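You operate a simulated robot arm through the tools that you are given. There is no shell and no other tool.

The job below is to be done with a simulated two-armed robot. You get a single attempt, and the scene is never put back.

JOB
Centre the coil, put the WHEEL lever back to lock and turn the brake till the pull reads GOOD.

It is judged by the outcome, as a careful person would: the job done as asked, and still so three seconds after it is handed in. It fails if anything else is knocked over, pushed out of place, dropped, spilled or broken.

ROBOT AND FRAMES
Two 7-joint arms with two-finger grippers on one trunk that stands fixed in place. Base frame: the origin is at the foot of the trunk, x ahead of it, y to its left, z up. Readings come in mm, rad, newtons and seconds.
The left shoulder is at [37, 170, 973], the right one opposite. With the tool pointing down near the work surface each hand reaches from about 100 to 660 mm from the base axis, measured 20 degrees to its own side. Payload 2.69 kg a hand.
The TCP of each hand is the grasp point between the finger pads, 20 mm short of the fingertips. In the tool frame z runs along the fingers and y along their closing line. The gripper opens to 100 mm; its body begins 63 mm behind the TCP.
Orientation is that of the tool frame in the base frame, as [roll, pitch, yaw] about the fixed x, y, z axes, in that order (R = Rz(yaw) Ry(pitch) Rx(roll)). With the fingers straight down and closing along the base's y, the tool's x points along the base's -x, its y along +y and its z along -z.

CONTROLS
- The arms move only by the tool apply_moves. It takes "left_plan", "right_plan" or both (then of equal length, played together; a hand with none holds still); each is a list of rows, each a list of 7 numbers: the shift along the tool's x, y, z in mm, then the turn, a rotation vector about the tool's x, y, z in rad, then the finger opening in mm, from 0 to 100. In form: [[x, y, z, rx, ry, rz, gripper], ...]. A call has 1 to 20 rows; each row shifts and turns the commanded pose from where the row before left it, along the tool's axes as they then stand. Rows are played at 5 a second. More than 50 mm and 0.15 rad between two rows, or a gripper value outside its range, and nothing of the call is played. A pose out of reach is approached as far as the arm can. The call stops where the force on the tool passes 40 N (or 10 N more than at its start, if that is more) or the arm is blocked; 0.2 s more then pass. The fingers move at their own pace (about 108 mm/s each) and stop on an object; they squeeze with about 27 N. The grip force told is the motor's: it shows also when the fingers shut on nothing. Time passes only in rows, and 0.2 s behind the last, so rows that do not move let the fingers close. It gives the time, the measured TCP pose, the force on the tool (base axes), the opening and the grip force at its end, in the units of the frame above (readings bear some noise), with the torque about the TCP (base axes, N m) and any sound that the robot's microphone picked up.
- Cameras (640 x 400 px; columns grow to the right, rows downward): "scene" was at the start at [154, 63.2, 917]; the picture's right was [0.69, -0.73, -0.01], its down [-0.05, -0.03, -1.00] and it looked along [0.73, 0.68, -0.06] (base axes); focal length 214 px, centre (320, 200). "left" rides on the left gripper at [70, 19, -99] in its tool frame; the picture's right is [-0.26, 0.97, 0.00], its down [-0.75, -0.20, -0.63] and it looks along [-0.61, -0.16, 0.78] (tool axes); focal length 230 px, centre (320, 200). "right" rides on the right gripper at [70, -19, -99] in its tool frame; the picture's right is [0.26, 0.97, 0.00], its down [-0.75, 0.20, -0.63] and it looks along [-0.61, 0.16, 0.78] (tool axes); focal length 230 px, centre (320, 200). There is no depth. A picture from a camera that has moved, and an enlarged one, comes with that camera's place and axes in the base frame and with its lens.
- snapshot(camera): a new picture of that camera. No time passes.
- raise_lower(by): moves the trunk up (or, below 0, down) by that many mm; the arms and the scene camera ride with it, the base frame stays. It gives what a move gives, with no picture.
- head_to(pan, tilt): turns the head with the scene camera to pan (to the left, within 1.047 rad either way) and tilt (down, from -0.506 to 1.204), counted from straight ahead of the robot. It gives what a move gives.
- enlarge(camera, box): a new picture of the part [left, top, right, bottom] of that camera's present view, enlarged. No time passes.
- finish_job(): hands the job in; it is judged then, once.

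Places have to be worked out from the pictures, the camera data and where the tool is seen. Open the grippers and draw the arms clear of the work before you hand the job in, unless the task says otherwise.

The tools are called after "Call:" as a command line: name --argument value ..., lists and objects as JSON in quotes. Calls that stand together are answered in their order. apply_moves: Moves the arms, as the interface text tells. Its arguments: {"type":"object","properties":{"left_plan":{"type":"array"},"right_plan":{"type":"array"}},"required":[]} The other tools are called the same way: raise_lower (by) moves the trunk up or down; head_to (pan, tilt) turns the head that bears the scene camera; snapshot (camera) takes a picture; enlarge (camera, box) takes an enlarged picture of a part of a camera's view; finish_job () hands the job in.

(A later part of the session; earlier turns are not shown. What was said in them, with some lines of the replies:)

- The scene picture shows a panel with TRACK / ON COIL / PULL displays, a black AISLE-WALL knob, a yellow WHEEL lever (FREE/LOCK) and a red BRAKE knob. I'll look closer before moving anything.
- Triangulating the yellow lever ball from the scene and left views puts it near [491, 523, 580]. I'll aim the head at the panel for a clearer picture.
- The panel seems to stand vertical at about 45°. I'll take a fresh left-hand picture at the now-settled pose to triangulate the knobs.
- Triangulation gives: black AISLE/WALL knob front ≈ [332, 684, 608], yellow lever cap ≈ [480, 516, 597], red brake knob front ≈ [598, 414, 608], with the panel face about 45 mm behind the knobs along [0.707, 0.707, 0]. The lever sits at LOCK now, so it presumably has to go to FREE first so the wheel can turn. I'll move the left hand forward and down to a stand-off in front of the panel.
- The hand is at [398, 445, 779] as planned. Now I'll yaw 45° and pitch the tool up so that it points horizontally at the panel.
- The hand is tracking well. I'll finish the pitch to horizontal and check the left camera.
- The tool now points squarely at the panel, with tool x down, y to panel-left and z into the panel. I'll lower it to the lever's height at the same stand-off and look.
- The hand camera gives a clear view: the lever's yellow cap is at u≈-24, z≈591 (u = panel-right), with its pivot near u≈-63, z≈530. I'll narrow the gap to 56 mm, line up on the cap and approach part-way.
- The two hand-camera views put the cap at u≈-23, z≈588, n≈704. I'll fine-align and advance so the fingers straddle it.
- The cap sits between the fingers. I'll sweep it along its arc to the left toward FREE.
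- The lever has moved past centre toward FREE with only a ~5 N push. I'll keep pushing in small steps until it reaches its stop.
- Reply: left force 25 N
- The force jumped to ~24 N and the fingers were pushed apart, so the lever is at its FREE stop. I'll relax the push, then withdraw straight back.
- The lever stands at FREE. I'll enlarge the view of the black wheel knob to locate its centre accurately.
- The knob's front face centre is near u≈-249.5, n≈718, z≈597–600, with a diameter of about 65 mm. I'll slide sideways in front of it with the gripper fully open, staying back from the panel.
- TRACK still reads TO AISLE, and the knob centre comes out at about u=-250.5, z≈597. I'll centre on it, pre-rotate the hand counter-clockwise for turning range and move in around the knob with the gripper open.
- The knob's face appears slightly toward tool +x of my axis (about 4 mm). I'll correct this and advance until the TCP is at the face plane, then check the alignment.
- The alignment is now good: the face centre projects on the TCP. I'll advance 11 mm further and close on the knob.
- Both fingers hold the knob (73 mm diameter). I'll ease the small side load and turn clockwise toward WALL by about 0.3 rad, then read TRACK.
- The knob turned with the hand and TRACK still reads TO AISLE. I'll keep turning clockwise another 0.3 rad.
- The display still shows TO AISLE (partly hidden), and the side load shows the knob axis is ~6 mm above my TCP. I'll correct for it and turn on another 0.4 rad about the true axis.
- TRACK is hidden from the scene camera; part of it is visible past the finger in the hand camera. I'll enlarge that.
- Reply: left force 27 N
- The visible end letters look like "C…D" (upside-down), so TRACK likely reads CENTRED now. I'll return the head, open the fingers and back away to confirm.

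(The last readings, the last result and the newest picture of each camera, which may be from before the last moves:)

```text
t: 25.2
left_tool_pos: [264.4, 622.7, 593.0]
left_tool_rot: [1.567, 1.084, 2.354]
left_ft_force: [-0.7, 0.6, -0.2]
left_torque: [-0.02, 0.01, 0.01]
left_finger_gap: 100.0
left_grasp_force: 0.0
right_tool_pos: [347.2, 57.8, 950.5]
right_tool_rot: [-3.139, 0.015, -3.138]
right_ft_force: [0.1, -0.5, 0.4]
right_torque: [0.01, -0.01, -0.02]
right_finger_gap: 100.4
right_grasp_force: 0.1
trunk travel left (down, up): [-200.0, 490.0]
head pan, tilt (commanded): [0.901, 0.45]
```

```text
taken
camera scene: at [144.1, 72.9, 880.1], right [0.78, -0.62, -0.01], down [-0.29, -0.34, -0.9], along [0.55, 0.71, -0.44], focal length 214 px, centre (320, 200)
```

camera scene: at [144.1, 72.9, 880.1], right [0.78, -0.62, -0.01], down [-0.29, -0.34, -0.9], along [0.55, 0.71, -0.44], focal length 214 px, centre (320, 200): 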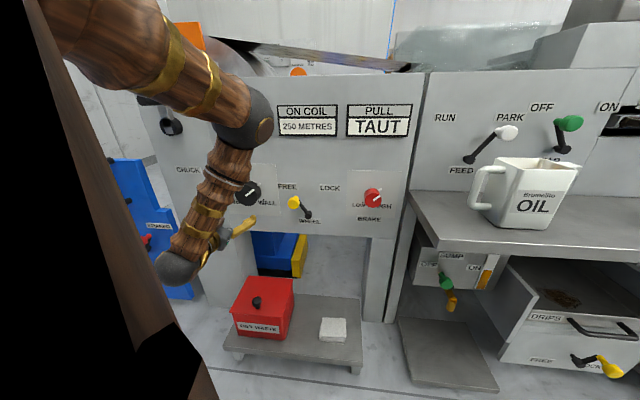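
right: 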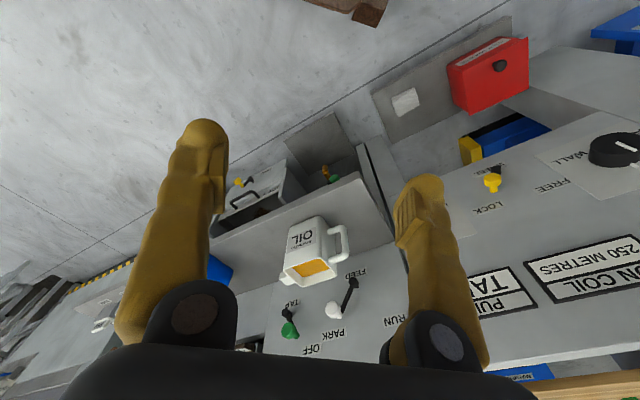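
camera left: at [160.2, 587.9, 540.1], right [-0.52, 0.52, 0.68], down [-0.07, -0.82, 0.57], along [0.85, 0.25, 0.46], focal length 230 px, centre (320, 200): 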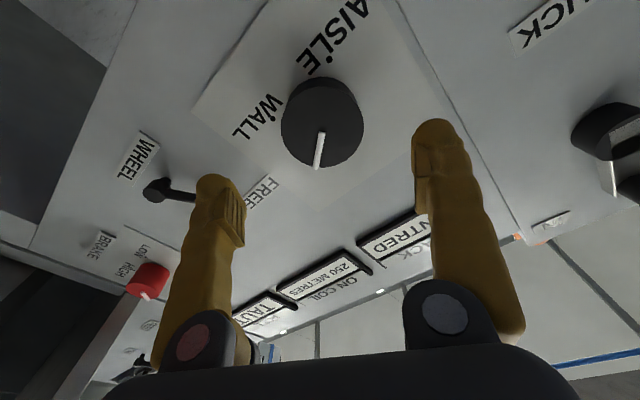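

TRACK now shows "…NTRED" – CENTRED – and it stays with the knob released. Next I'll roll the hand back level and slide over to the lever's FREE position (u≈-98, z≈590).

Call:
apply_moves --left_plan '[[0, 0, 0, 0, 0, -0.125, 100], [0, 0, 0, 0, 0, -0.125, 100], [0, 0, 0, 0, 0, -0.125, 100], [0, 0, 0, 0, 0, -0.115, 80], [0, -39, 0, 0, 0, 0, 56], [1, -39, 0, 0, 0, 0, 56], [1, -39, 0, 0, 0, 0, 56], [1, -38, 0, 0, 0, 0, 56], [0, 0, 0, 0, 0, 0, 56]]'

Call:
snapshot --camera "left"

Call:
snapshot --camera "scene"

```text
t: 27.2
left_tool_pos: [375.6, 512.3, 593.0]
left_tool_rot: [-1.011, 1.567, -0.226]
left_ft_force: [0.2, -1.0, 0.6]
left_torque: [-0.03, -0.02, 0.0]
left_finger_gap: 55.8
left_grasp_force: 0.1
right_tool_pos: [345.8, 57.9, 950.2]
right_tool_rot: [-3.139, 0.017, -3.138]
right_ft_force: [-0.5, -0.3, 0.1]
right_torque: [0.05, -0.02, 0.01]
right_finger_gap: 100.0
right_grasp_force: 0.0
trunk travel left (down, up): [-200.0, 490.0]
head pan, tilt (commanded): [0.901, 0.45]
```

```text
taken
camera left: at [292.9, 455.2, 522.9], right [-0.68, 0.68, 0.26], down [-0.31, -0.59, 0.75], along [0.66, 0.44, 0.61], focal length 230 px, centre (320, 200)
```

left: 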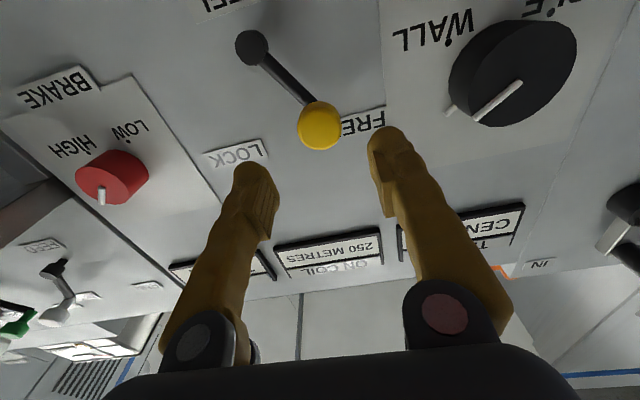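

```text
taken
camera scene: at [144.1, 72.7, 880.1], right [0.78, -0.62, -0.01], down [-0.29, -0.34, -0.9], along [0.55, 0.71, -0.44], focal length 214 px, centre (320, 200)
```

scene: 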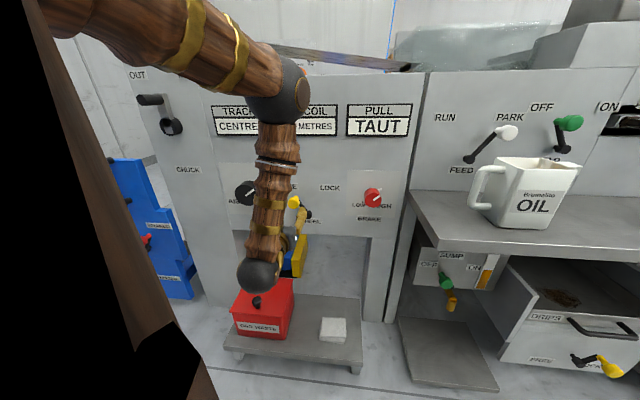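

TRACK reads CENTRED in both views. I'll advance to straddle the lever cap again (tips stay short of the panel).

Call:
apply_moves --left_plan '[[2, 0.5, 28, 0, 0, 0, 56], [0, 0, 28, 0, 0, 0, 56], [0, 0, 24, 0, 0, 0, 56], [0, 0, 0, 0, 0, 0, 56]]'

Call:
snapshot --camera "left"

```text
t: 28.2
left_tool_pos: [431.6, 570.2, 590.4]
left_tool_rot: [-1.14, 1.568, -0.355]
left_ft_force: [0.5, 0.0, -0.4]
left_torque: [0.01, 0.03, 0.01]
left_finger_gap: 56.0
left_grasp_force: 0.0
right_tool_pos: [345.8, 57.9, 950.9]
right_tool_rot: [-3.139, 0.016, -3.14]
right_ft_force: [0.8, 0.0, -0.5]
right_torque: [-0.02, -0.03, 0.02]
right_finger_gap: 100.0
right_grasp_force: 0.0
trunk travel left (down, up): [-200.0, 490.0]
head pan, tilt (commanded): [0.901, 0.45]
```

```text
taken
camera left: at [348.8, 513.2, 520.7], right [-0.68, 0.68, 0.25], down [-0.31, -0.59, 0.75], along [0.66, 0.44, 0.61], focal length 230 px, centre (320, 200)
```

left: 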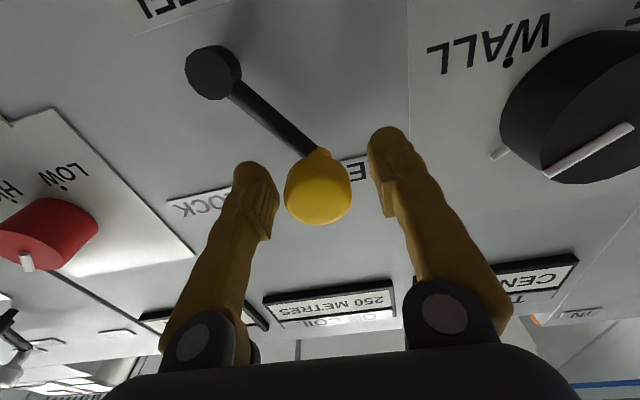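

The cap is between the fingers at FREE. Now I'll sweep it right along its arc toward LOCK.

Call:
apply_moves --left_plan '[[0, -9, 0, 0, 0, 0, 56], [-6, -12, 0, 0, 0, 0, 56], [-4, -14, 0, 0, 0, 0, 56], [-1, -15, 0, 0, 0, 0, 56], [3, -15, 0, 0, 0, 0, 56], [5, -14, 0, 0, 0, 0, 56], [2, -5, 0, 0, 0, 0, 56], [0, 0, 0, 0, 0, 0, 56]]'

Call:
snapshot --camera "left"

```text
t: 30.0
left_tool_pos: [492.1, 509.8, 591.5]
left_tool_rot: [-1.338, 1.568, -0.551]
left_ft_force: [6.9, 8.6, 2.2]
left_torque: [0.15, 0.08, -0.33]
left_finger_gap: 57.5
left_grasp_force: 0.9
right_tool_pos: [345.4, 58.8, 948.7]
right_tool_rot: [-3.141, 0.015, -3.14]
right_ft_force: [0.5, -0.1, 0.2]
right_torque: [0.01, 0.0, -0.01]
right_finger_gap: 99.9
right_grasp_force: 0.0
trunk travel left (down, up): [-200.0, 490.0]
head pan, tilt (commanded): [0.901, 0.45]
```

```text
taken
camera left: at [409.3, 453.1, 521.6], right [-0.68, 0.68, 0.25], down [-0.31, -0.59, 0.75], along [0.66, 0.44, 0.61], focal length 230 px, centre (320, 200)
```

left: 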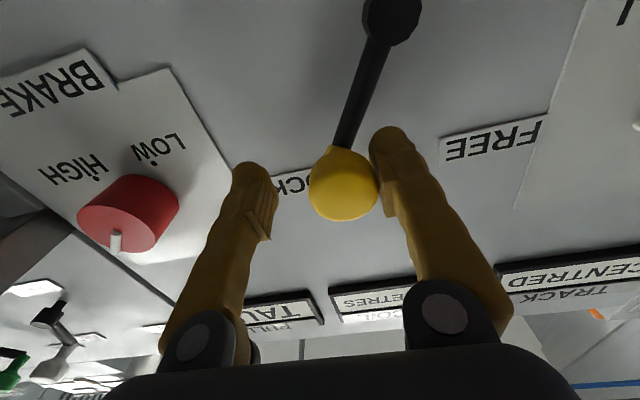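

The lever is almost at LOCK. I'll push a little further to reach the stop, as I did on the FREE side.

Call:
apply_moves --left_plan '[[2, -4, 0, 0, 0, 0, 56], [2, -4, 0, 0, 0, 0, 56], [1, -4, 0, 0, 0, 0, 56], [0, 0, 0, 0, 0, 0, 56]]'

Call:
snapshot --camera "left"

```text
t: 31.0
left_tool_pos: [495.6, 503.6, 587.6]
left_tool_rot: [-0.793, 1.568, 0.0]
left_ft_force: [-24.3, 17.5, 7.6]
left_torque: [0.16, 0.08, -0.23]
left_finger_gap: 70.6
left_grasp_force: 10.8
right_tool_pos: [344.4, 58.6, 950.3]
right_tool_rot: [-3.139, 0.017, -3.14]
right_ft_force: [0.3, 0.1, 0.1]
right_torque: [-0.01, 0.01, 0.01]
right_finger_gap: 100.1
right_grasp_force: 0.0
trunk travel left (down, up): [-200.0, 490.0]
head pan, tilt (commanded): [0.901, 0.45]
```

```text
taken
camera left: at [413.8, 446.2, 517.4], right [-0.69, 0.68, 0.26], down [-0.3, -0.59, 0.75], along [0.66, 0.44, 0.61], focal length 230 px, centre (320, 200)
```

left: 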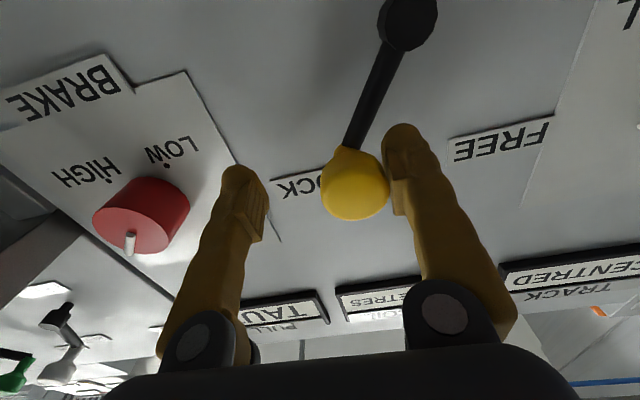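

The 30 N reaction means the lever is at the LOCK stop, and TRACK still reads CENTRED. I'll ease off and withdraw.

Call:
apply_moves --left_plan '[[-2, 10, 0, 0, 0, 0, 60], [0, 5, 0, 0, 0, 0, 60], [0, 0, -35, 0, 0, 0, 60], [0, 0, -40, 0, 0, 0, 80], [0, 0, 0, 0, 0, 0, 90]]'

Call:
snapshot --camera "left"

Call:
snapshot --camera "scene"

```text
t: 32.2
left_tool_pos: [435.5, 459.1, 589.2]
left_tool_rot: [-1.029, 1.567, -0.243]
left_ft_force: [-0.4, -0.1, -0.8]
left_torque: [0.01, -0.03, -0.01]
left_finger_gap: 89.9
left_grasp_force: 0.1
right_tool_pos: [345.2, 57.5, 949.7]
right_tool_rot: [-3.139, 0.016, -3.14]
right_ft_force: [0.7, 0.9, -0.6]
right_torque: [0.03, 0.0, 0.04]
right_finger_gap: 99.8
right_grasp_force: 0.1
trunk travel left (down, up): [-200.0, 490.0]
head pan, tilt (commanded): [0.901, 0.45]
```

```text
taken
camera left: at [352.6, 401.2, 519.5], right [-0.68, 0.68, 0.25], down [-0.31, -0.59, 0.75], along [0.66, 0.44, 0.61], focal length 230 px, centre (320, 200)
```

left: 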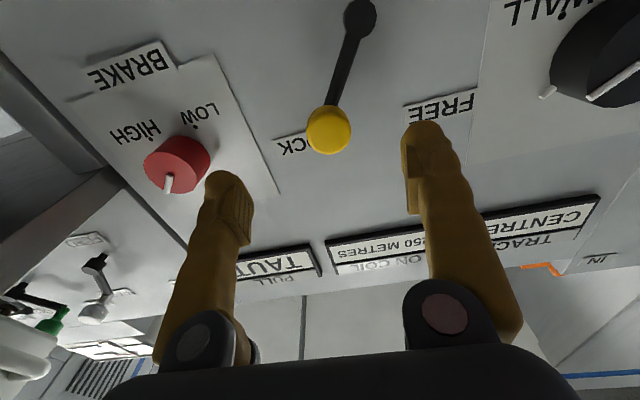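

```text
taken
camera scene: at [144.1, 72.8, 880.1], right [0.78, -0.62, -0.01], down [-0.29, -0.34, -0.9], along [0.55, 0.71, -0.44], focal length 214 px, centre (320, 200)
```

scene: 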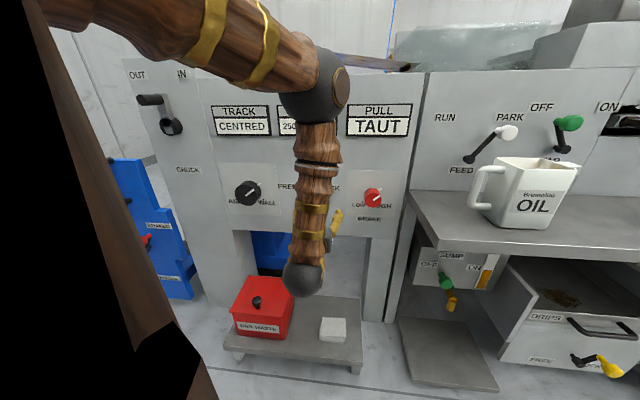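

Lever at LOCK, TRACK CENTRED, PULL TAUT. Now for the red brake knob: I'll enlarge the hand view to locate it.

Call:
enlarge --camera "left" --box '[80, 60, 280, 220]'

Call:
enlarge --camera "scene" --box '[330, 150, 430, 240]'

```text
2.50 times, centred on (180, 140) of left
camera zoom: at [352.6, 401.2, 519.5], right [-0.68, 0.68, 0.25], down [-0.31, -0.59, 0.75], along [0.66, 0.44, 0.61], focal length 575 px, centre (670, 350)
```

zoom: 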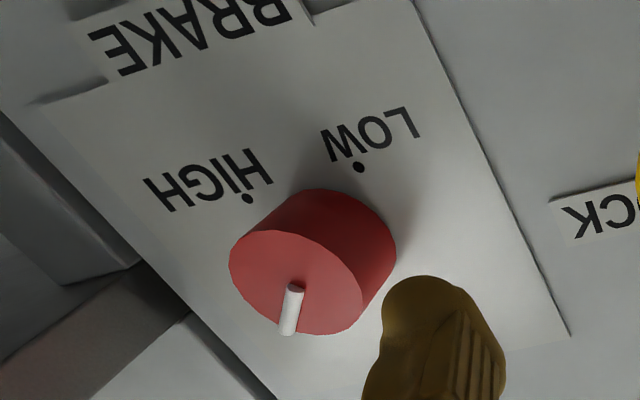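

```text
4.44 times, centred on (380, 195) of scene
camera zoom: at [144.1, 72.8, 880.1], right [0.78, -0.62, -0.01], down [-0.29, -0.34, -0.9], along [0.55, 0.71, -0.44], focal length 953 px, centre (53, 222)
```

zoom: 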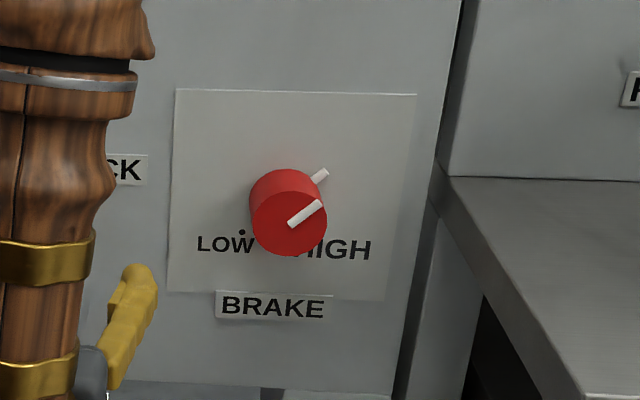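

The red knob face is near u≈131, n≈720, z≈601 (taking the same correction as found on the black knob). I'll slide over in front of it with the hand still back from the panel.

Call:
apply_moves --left_plan '[[-3, -37, 0, 0, 0, 0, 85], [-3, -37, 0, 0, 0, 0, 85], [-3, -37, 0, 0, 0, 0, 85], [-3, -36.7, 0, 0, 0, 0, 85], [0, 0, 0, 0, 0, 0, 85]]'

Call:
snapshot --camera "left"

Call:
snapshot --camera "scene"

```text
t: 33.4
left_tool_pos: [540.9, 352.3, 601.6]
left_tool_rot: [-1.053, 1.568, -0.265]
left_ft_force: [0.0, -0.1, 0.2]
left_torque: [-0.01, 0.01, 0.0]
left_finger_gap: 85.2
left_grasp_force: 0.0
right_tool_pos: [345.1, 58.0, 949.8]
right_tool_rot: [3.142, 0.014, -3.14]
right_ft_force: [-0.2, -0.5, -1.1]
right_torque: [0.01, 0.02, -0.03]
right_finger_gap: 99.8
right_grasp_force: 0.0
trunk travel left (down, up): [-200.0, 490.0]
head pan, tilt (commanded): [0.901, 0.45]
```

```text
taken
camera left: at [457.5, 295.6, 531.6], right [-0.68, 0.68, 0.26], down [-0.31, -0.59, 0.75], along [0.66, 0.44, 0.61], focal length 230 px, centre (320, 200)
```

left: 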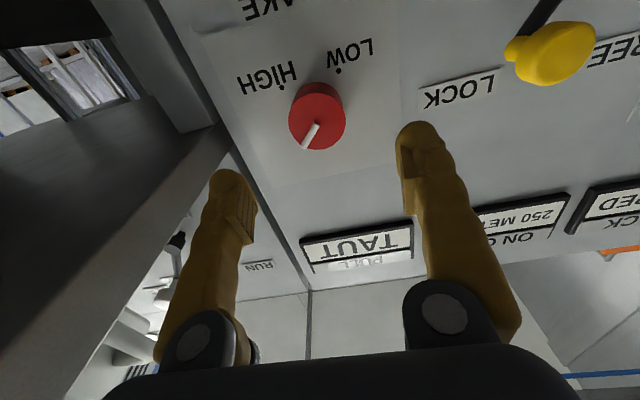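

```text
taken
camera scene: at [144.2, 72.7, 880.1], right [0.78, -0.62, -0.01], down [-0.29, -0.34, -0.9], along [0.55, 0.71, -0.44], focal length 214 px, centre (320, 200)
```

scene: 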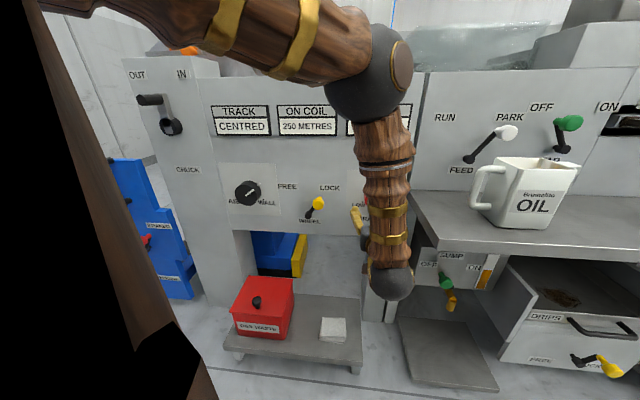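

I'm in front of the brake knob with TCP at u≈133, z≈602. I'll enlarge to check the alignment of its face against the tool axis.

Call:
enlarge --camera "left" --box '[240, 60, 400, 160]'

```text
4.00 times, centred on (320, 110) of left
camera zoom: at [457.5, 295.6, 531.6], right [-0.68, 0.68, 0.26], down [-0.31, -0.59, 0.75], along [0.66, 0.44, 0.61], focal length 920 px, centre (320, 560)
```

zoom: 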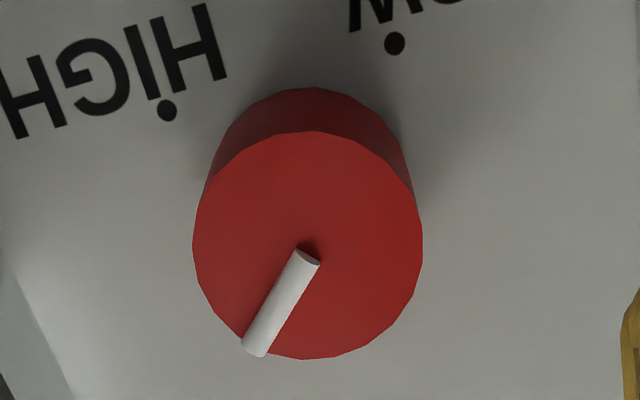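

The knob is within ~2.5 mm of the tool axis (diameter ≈48 mm). I'll correct, pre-rotate clockwise 0.5 rad to clear the pointer stub and leave turning room, and approach to the face plane.

Call:
apply_moves --left_plan '[[1.5, -2, 0, 0, 0, 0, 85], [0, 0, 20, 0, 0, 0.125, 85], [0, 0, 20, 0, 0, 0.125, 85], [0, 0, 20, 0, 0, 0.125, 85], [0, 0, 20, 0, 0, 0.125, 85], [0, 0, 0, 0, 0, 0, 85]]'

Call:
snapshot --camera "left"

Call:
enlarge --camera "left" --box '[200, 80, 440, 230]'

```text
t: 34.8
left_tool_pos: [599.2, 409.7, 599.7]
left_tool_rot: [1.567, 1.071, 2.351]
left_ft_force: [-0.3, 0.0, -0.5]
left_torque: [-0.03, 0.03, -0.01]
left_finger_gap: 84.9
left_grasp_force: 0.1
right_tool_pos: [345.8, 58.9, 950.3]
right_tool_rot: [-3.14, 0.016, -3.14]
right_ft_force: [0.2, -1.0, 0.6]
right_torque: [0.01, 0.0, -0.02]
right_finger_gap: 99.9
right_grasp_force: 0.1
trunk travel left (down, up): [-200.0, 490.0]
head pan, tilt (commanded): [0.901, 0.45]
```

```text
taken
camera left: at [494.4, 374.9, 547.0], right [-0.51, 0.51, 0.69], down [-0.07, -0.82, 0.56], along [0.86, 0.24, 0.46], focal length 230 px, centre (320, 200)
```

left: 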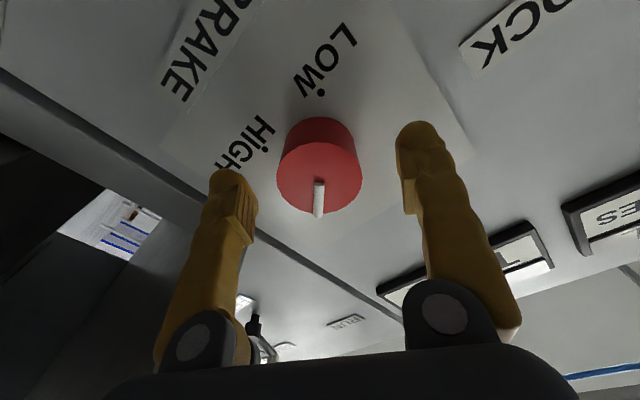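

```text
2.67 times, centred on (320, 155) of left
camera zoom: at [494.4, 374.9, 547.0], right [-0.51, 0.51, 0.69], down [-0.07, -0.82, 0.56], along [0.86, 0.24, 0.46], focal length 614 px, centre (320, 320)
```

zoom: 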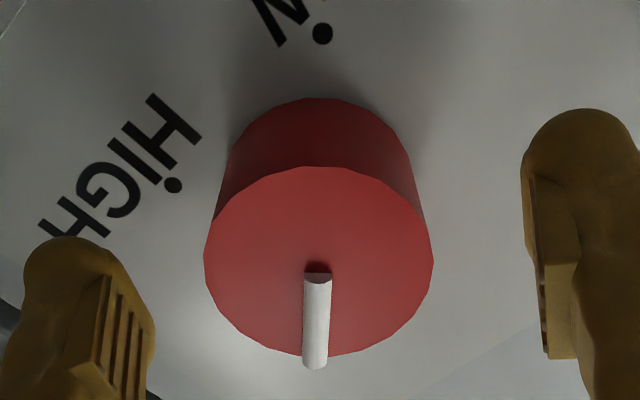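

The alignment is spot on (face ellipse matches the on-axis prediction, and the pointer is perpendicular to the finger line). I'll advance 16 mm and close on the brake knob.

Call:
apply_moves --left_plan '[[0, 0, 8, 0, 0, 0, 85], [0, 0, 8, 0, 0, 0, 85], [0, 0, 0, 0, 0, 0, 60], [0, 0, 0, 0, 0, 0, 45], [0, 0, 0, 0, 0, 0, 30], [0, 0, 0, 0, 0, 0, 30], [0, 0, 0, 0, 0, 0, 30]]'

Call:
snapshot --camera "left"

Call:
snapshot --camera "scene"

```text
t: 36.4
left_tool_pos: [611.5, 421.7, 598.6]
left_tool_rot: [1.564, 1.073, 2.35]
left_ft_force: [6.7, -1.2, -0.8]
left_torque: [-0.01, 0.05, -0.08]
left_finger_gap: 46.8
left_grasp_force: 44.9
right_tool_pos: [346.1, 58.7, 948.1]
right_tool_rot: [-3.139, 0.017, -3.14]
right_ft_force: [-0.3, 0.0, -0.7]
right_torque: [0.0, 0.0, 0.01]
right_finger_gap: 100.0
right_grasp_force: 0.0
trunk travel left (down, up): [-200.0, 490.0]
head pan, tilt (commanded): [0.901, 0.45]
```

```text
taken
camera left: at [506.7, 386.4, 546.7], right [-0.51, 0.51, 0.69], down [-0.07, -0.82, 0.56], along [0.85, 0.24, 0.46], focal length 230 px, centre (320, 200)
```

left: 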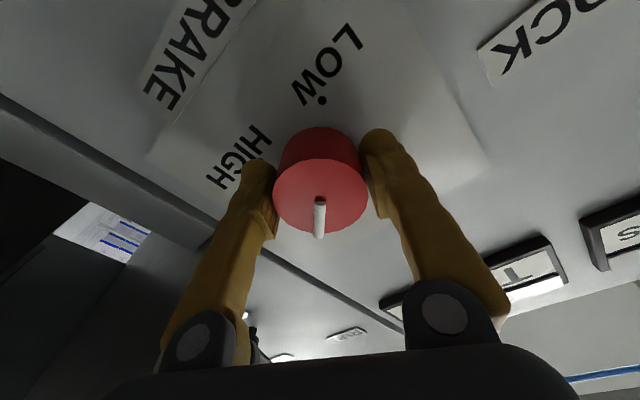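

```text
taken
camera scene: at [144.6, 72.8, 880.0], right [0.78, -0.62, -0.01], down [-0.29, -0.34, -0.9], along [0.55, 0.71, -0.45], focal length 214 px, centre (320, 200)
```

scene: 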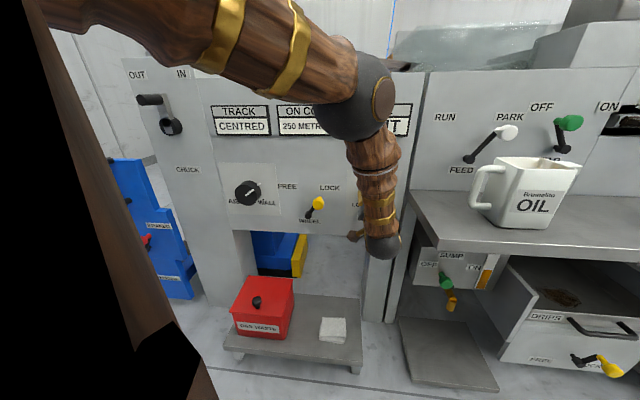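

The brake knob is held (47 mm). TAUT means too much pull, so I'll turn counter-clockwise toward LOW by 0.2 rad and read the display.

Call:
apply_moves --left_plan '[[0, 0, 0, 0, 0, -0.05, 30], [0, 0, 0, 0, 0, -0.05, 30], [0, 0, 0, 0, 0, -0.05, 30], [0, 0, 0, 0, 0, -0.05, 30], [0, 0, 0, 0, 0, 0, 30]]'

Call:
snapshot --camera "left"

Call:
enlarge --camera "scene" --box '[200, 80, 440, 230]'

```text
t: 37.6
left_tool_pos: [612.9, 421.6, 599.4]
left_tool_rot: [1.562, 1.274, 2.346]
left_ft_force: [15.4, -0.7, 0.0]
left_torque: [-0.09, 0.02, -0.17]
left_finger_gap: 46.7
left_grasp_force: 44.8
right_tool_pos: [346.4, 57.8, 949.7]
right_tool_rot: [-3.141, 0.013, -3.14]
right_ft_force: [-1.5, 0.0, 0.0]
right_torque: [0.01, -0.02, -0.02]
right_finger_gap: 99.9
right_grasp_force: 0.0
trunk travel left (down, up): [-200.0, 490.0]
head pan, tilt (commanded): [0.901, 0.45]
```

```text
taken
camera left: at [514.8, 378.3, 537.8], right [-0.6, 0.6, 0.53], down [-0.16, -0.74, 0.66], along [0.78, 0.31, 0.54], focal length 230 px, centre (320, 200)
```

left: 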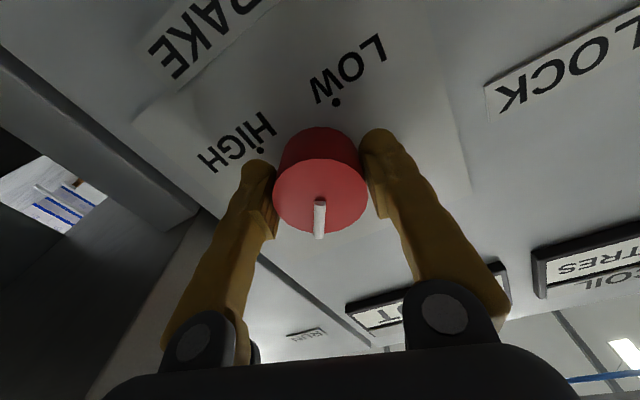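

```text
2.67 times, centred on (320, 155) of scene
camera zoom: at [145.0, 72.8, 879.9], right [0.78, -0.62, -0.01], down [-0.29, -0.34, -0.9], along [0.55, 0.71, -0.45], focal length 572 px, centre (320, 320)
```

zoom: 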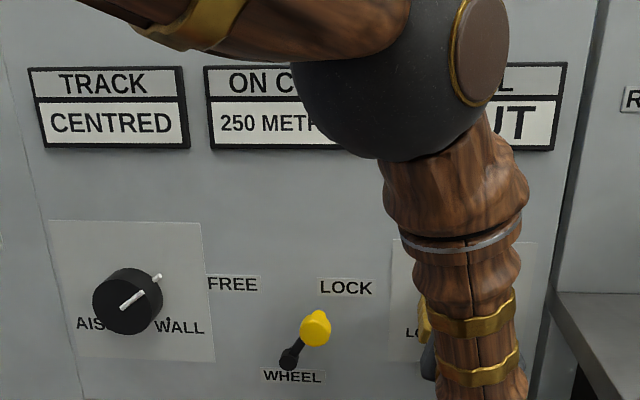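

Still TAUT (scene view shows "…UT"). I'll turn another 0.2 rad counter-clockwise.

Call:
apply_moves --left_plan '[[0, -1, -0.5, 0, 0, -0.05, 30], [0, 0, 0, 0, 0, -0.05, 30], [0, 0, 0, 0, 0, -0.05, 30], [0, 0, 0, 0, 0, -0.05, 30], [0, 0, 0, 0, 0, 0, 30]]'

Call:
snapshot --camera "left"

Call:
enlarge --camera "scene" --box '[200, 80, 440, 230]'

```text
t: 38.8
left_tool_pos: [611.9, 421.1, 599.3]
left_tool_rot: [1.544, 1.475, 2.329]
left_ft_force: [23.6, 5.3, 1.7]
left_torque: [0.04, 0.0, -0.2]
left_finger_gap: 46.8
left_grasp_force: 45.2
right_tool_pos: [346.2, 57.6, 948.9]
right_tool_rot: [-3.139, 0.014, -3.141]
right_ft_force: [0.3, -0.1, -0.4]
right_torque: [-0.01, -0.03, 0.02]
right_finger_gap: 100.1
right_grasp_force: 0.0
trunk travel left (down, up): [-200.0, 490.0]
head pan, tilt (commanded): [0.901, 0.45]
```

```text
taken
camera left: at [523.9, 369.0, 531.4], right [-0.66, 0.66, 0.35], down [-0.25, -0.64, 0.73], along [0.7, 0.39, 0.59], focal length 230 px, centre (320, 200)
```

left: 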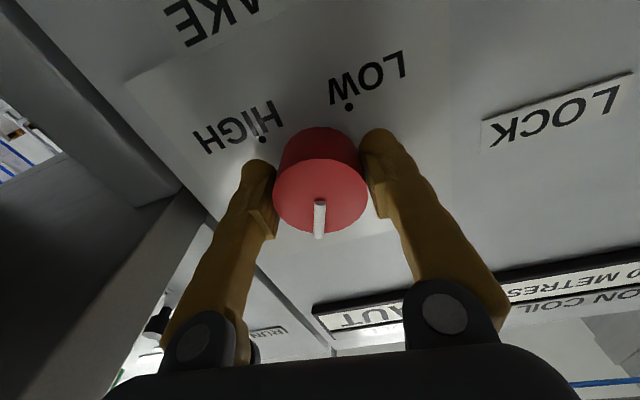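

```text
2.67 times, centred on (320, 155) of scene
camera zoom: at [145.3, 73.0, 879.9], right [0.78, -0.62, -0.01], down [-0.29, -0.34, -0.9], along [0.55, 0.71, -0.45], focal length 572 px, centre (320, 320)
```

zoom: 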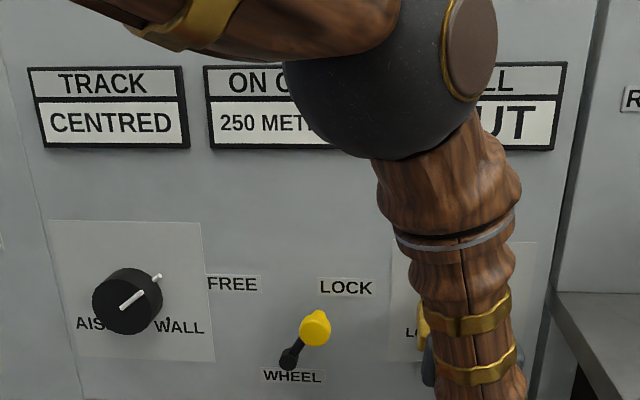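

Still "…UT". I'll ease the small side and axial load and continue another 0.2 rad.

Call:
apply_moves --left_plan '[[0, -2, 2.5, 0, 0, -0.05, 30], [0, -0.3, 0, 0, 0, -0.05, 30], [0, -0.3, 0, 0, 0, -0.05, 30], [0, -0.3, 0, 0, 0, -0.05, 30], [0, 0, 0, 0, 0, 0, 30]]'

Call:
snapshot --camera "left"

Call:
enlarge --camera "scene" --box '[200, 80, 440, 230]'

```text
t: 40.0
left_tool_pos: [612.3, 421.6, 599.4]
left_tool_rot: [-1.552, 1.468, -0.765]
left_ft_force: [-22.1, -3.0, 7.1]
left_torque: [0.44, -0.45, 0.34]
left_finger_gap: 47.0
left_grasp_force: 45.2
right_tool_pos: [344.7, 57.7, 951.1]
right_tool_rot: [3.142, 0.018, -3.141]
right_ft_force: [0.1, 0.6, 0.4]
right_torque: [-0.03, 0.0, -0.01]
right_finger_gap: 100.0
right_grasp_force: 0.2
trunk travel left (down, up): [-200.0, 490.0]
head pan, tilt (commanded): [0.901, 0.45]
```

```text
taken
camera left: at [534.1, 358.7, 527.8], right [-0.7, 0.7, 0.16], down [-0.36, -0.53, 0.77], along [0.62, 0.48, 0.62], focal length 230 px, centre (320, 200)
```

left: 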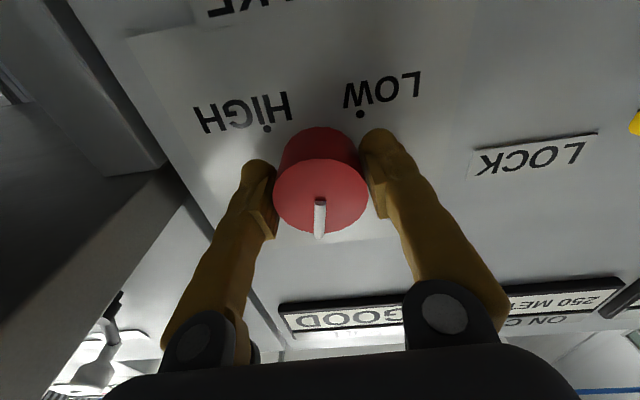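

```text
2.67 times, centred on (320, 155) of scene
camera zoom: at [142.5, 72.4, 880.4], right [0.78, -0.62, -0.01], down [-0.28, -0.34, -0.9], along [0.55, 0.71, -0.44], focal length 572 px, centre (320, 320)
```

zoom: 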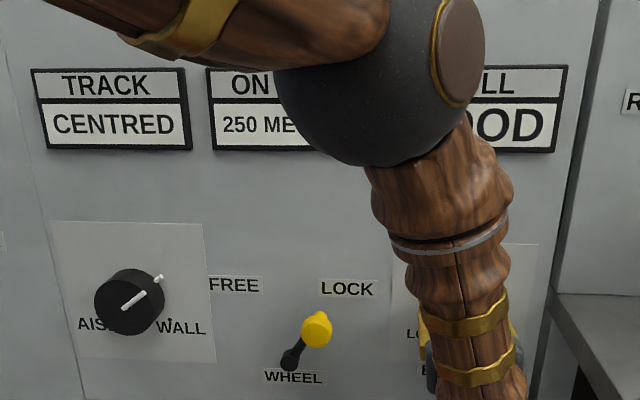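

PULL now reads GOOD and TRACK still CENTRED. I'll relieve the residual load, then open the fingers symmetrically and back straight out.

Call:
apply_moves --left_plan '[[0, 1, -1.5, 0, 0, 0, 30], [0, 0, 0, 0, 0, 0, 45], [0, 0, 0, 0, 0, 0, 52], [0, 0, 0, 0, 0, 0, 65], [0, 0, 0, 0, 0, 0, 80], [0, 0, 0, 0, 0, 0, 80], [0, 0, -25, 0, 0, 0, 80], [0, 0, -35, 0, 0, 0, 80], [0, 0, -40, 0, 0, 0, 80], [0, 0, 0, 0, 0, 0, 80]]'

Call:
snapshot --camera "left"

Call:
snapshot --camera "scene"

```text
t: 42.2
left_tool_pos: [539.8, 350.8, 597.5]
left_tool_rot: [-1.547, 1.469, -0.762]
left_ft_force: [0.2, -0.7, 0.0]
left_torque: [-0.04, 0.01, 0.0]
left_finger_gap: 80.0
left_grasp_force: 0.0
right_tool_pos: [346.7, 58.2, 951.5]
right_tool_rot: [-3.141, 0.015, -3.14]
right_ft_force: [-0.9, -0.2, -0.3]
right_torque: [0.02, 0.02, 0.0]
right_finger_gap: 100.0
right_grasp_force: 0.0
trunk travel left (down, up): [-200.0, 490.0]
head pan, tilt (commanded): [0.901, 0.45]
```

```text
taken
camera left: at [462.3, 287.8, 526.9], right [-0.7, 0.7, 0.16], down [-0.36, -0.53, 0.77], along [0.62, 0.48, 0.62], focal length 230 px, centre (320, 200)
```

left: 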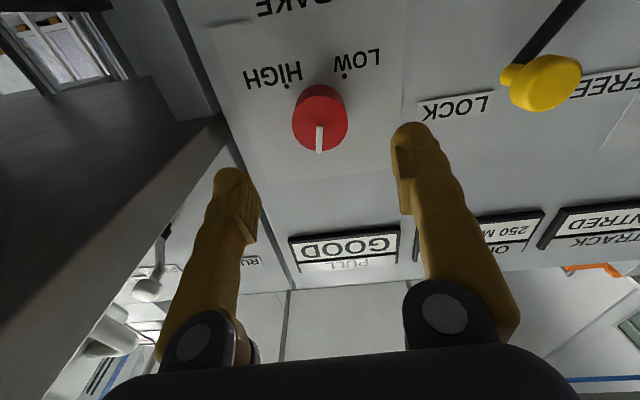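

```text
taken
camera scene: at [144.1, 72.7, 880.1], right [0.78, -0.62, -0.01], down [-0.29, -0.34, -0.9], along [0.55, 0.71, -0.44], focal length 214 px, centre (320, 200)
```

scene: 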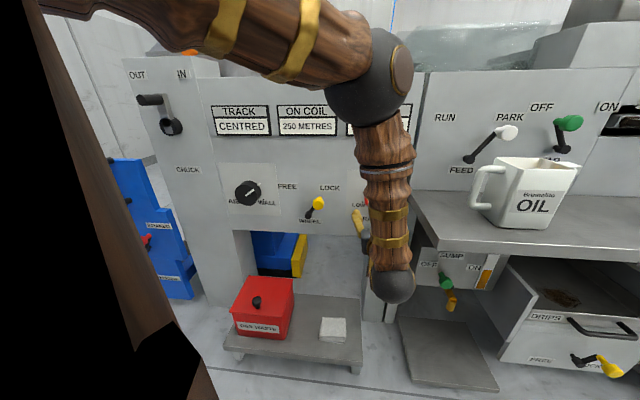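

After release PULL still reads GOOD, TRACK CENTRED and the lever stays at LOCK. I'll draw the left arm back, left and up, clear of the panel.

Call:
apply_moves --left_plan '[[0, 25, -15, 0, 0, 0, 80], [0, 25, -15, 0, 0, 0, 80], [0, 25, -15, 0, 0, 0, 80], [0, 25, -15, 0, 0, 0, 80], [-45, 0, 0, 0, 0, 0, 100], [-45, 0, 0, 0, 0, 0, 100], [-45, 0, 0, 0, 0, 0, 100], [-45, 0, 0, 0, 0, 0, 100], [0, 0, 0, 0, 0, 0, 100]]'

Call:
snapshot --camera "scene"

Call:
snapshot --camera "left"

```text
t: 44.2
left_tool_pos: [414.9, 388.3, 769.9]
left_tool_rot: [-1.557, 1.469, -0.771]
left_ft_force: [0.4, 0.0, -0.3]
left_torque: [-0.02, 0.02, -0.01]
left_finger_gap: 99.9
left_grasp_force: 0.0
right_tool_pos: [345.8, 57.9, 950.6]
right_tool_rot: [-3.141, 0.014, -3.14]
right_ft_force: [0.1, -0.2, 0.0]
right_torque: [0.0, 0.05, 0.01]
right_finger_gap: 99.9
right_grasp_force: 0.0
trunk travel left (down, up): [-200.0, 490.0]
head pan, tilt (commanded): [0.901, 0.45]
```

```text
taken
camera scene: at [144.1, 72.8, 880.0], right [0.78, -0.62, -0.01], down [-0.29, -0.34, -0.9], along [0.55, 0.71, -0.44], focal length 214 px, centre (320, 200)
```

scene: 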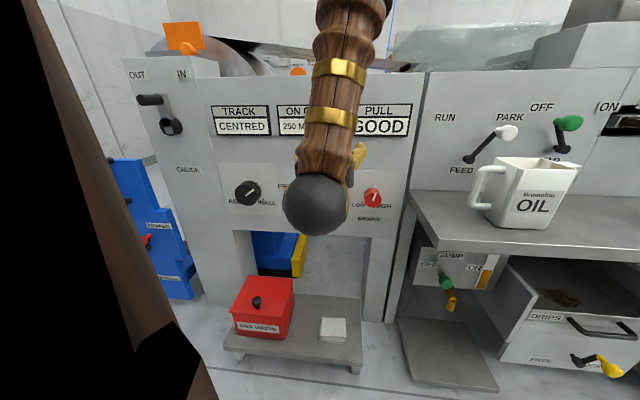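

```text
taken
camera left: at [337.2, 325.9, 697.1], right [-0.7, 0.7, 0.16], down [-0.36, -0.53, 0.77], along [0.62, 0.48, 0.62], focal length 230 px, centre (320, 200)
```

left: 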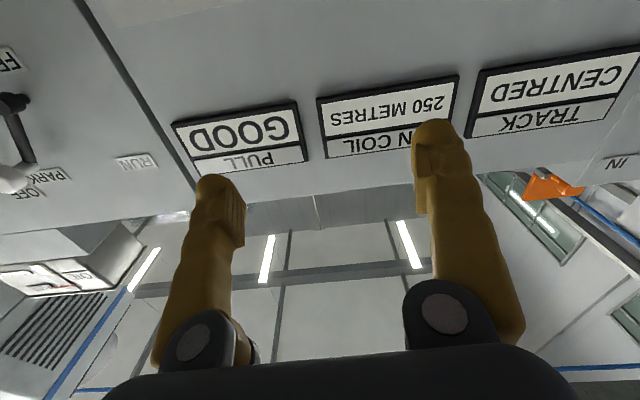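

Both displays read correctly: TRACK CENTRED, PULL GOOD. I'll turn the tool back down and raise the hand so I can check the lever and the rest of the panel unobstructed.

Call:
apply_moves --left_plan '[[0, 0, 0, 0, 0.14, 0, 100], [0, 0, 0, 0, 0.14, 0, 100], [0, 0, 0, 0, 0.14, 0, 100], [0, 0, 0, 0, 0.14, 0, 100], [0, 0, 0, 0, 0.14, 0, 100], [0, 0, 0, 0, 0.14, 0, 100], [0, 0, 0, 0, 0.14, 0, 100], [0, 0, 0, 0, 0.14, 0, 100], [0, 0, 0, 0, 0.14, 0, 100], [0, 0, 0, 0, 0.14, 0, 100], [0, 0, 0, 0, 0.14, 0, 100], [0, 0, -45, 0, 0, 0, 100], [0, 0, -45, 0, 0, 0, 100], [0, 0, -45, 0, 0, 0, 100], [0, 0, -45, 0, 0, 0, 100], [0, 0, 0, 0, 0, 0, 100]]'

Call:
snapshot --camera "scene"

Call:
enlarge --camera "scene" --box '[200, 80, 440, 230]'

```text
t: 47.6
left_tool_pos: [397.0, 399.0, 947.2]
left_tool_rot: [-3.04, 0.033, -2.353]
left_ft_force: [1.1, 0.4, -0.1]
left_torque: [-0.02, 0.0, 0.0]
left_finger_gap: 100.1
left_grasp_force: 0.0
right_tool_pos: [345.7, 58.1, 949.8]
right_tool_rot: [-3.139, 0.016, -3.14]
right_ft_force: [0.0, 0.2, -0.1]
right_torque: [-0.03, -0.02, 0.0]
right_finger_gap: 100.0
right_grasp_force: 0.0
trunk travel left (down, up): [-200.0, 490.0]
head pan, tilt (commanded): [0.901, 0.45]
```

```text
taken
camera scene: at [144.2, 72.8, 880.0], right [0.78, -0.62, -0.01], down [-0.29, -0.34, -0.9], along [0.55, 0.71, -0.44], focal length 214 px, centre (320, 200)
```

scene: 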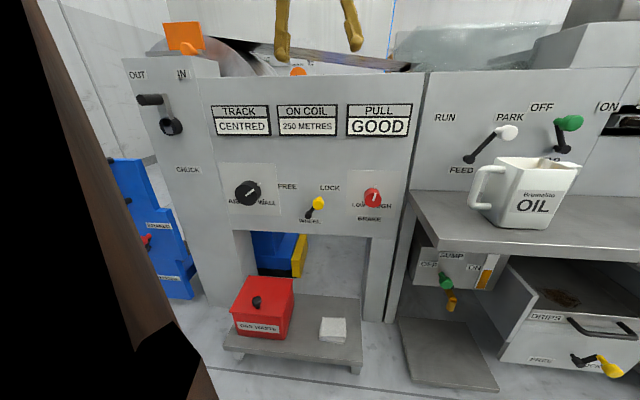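

```text
2.67 times, centred on (320, 155) of scene
camera zoom: at [144.2, 72.8, 880.0], right [0.78, -0.62, -0.01], down [-0.29, -0.34, -0.9], along [0.55, 0.71, -0.44], focal length 572 px, centre (320, 320)
```

zoom: 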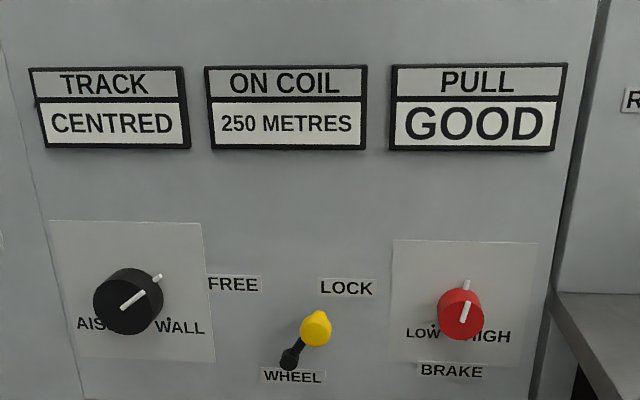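

The unobstructed view shows TRACK CENTRED, PULL GOOD, and the WHEEL lever exactly where it was at LOCK. Nothing else has moved, both grippers are open and the arms are clear. I'm handing the job in.

Call:
finish_job

```text
The job is handed in.
```

The job is done and handed in. At the last check before hand-in:

- **Track:** the TRACK display reads CENTRED. I put the WHEEL lever to FREE, then turned the AISLE/WALL knob about 1 rad toward WALL.
- **Wheel lever:** it is back at LOCK, pushed to its stop, and in the same position as at the start.
- **Brake:** I turned it about 0.6 rad toward LOW. PULL went from TAUT to GOOD and stayed there after I let go.

I saw nothing else on the panel or table moved. Both grippers are open and the arms are clear of the work.

I stopped turning each knob once its display changed, so I don't know how close either setting is to the edge of its range.
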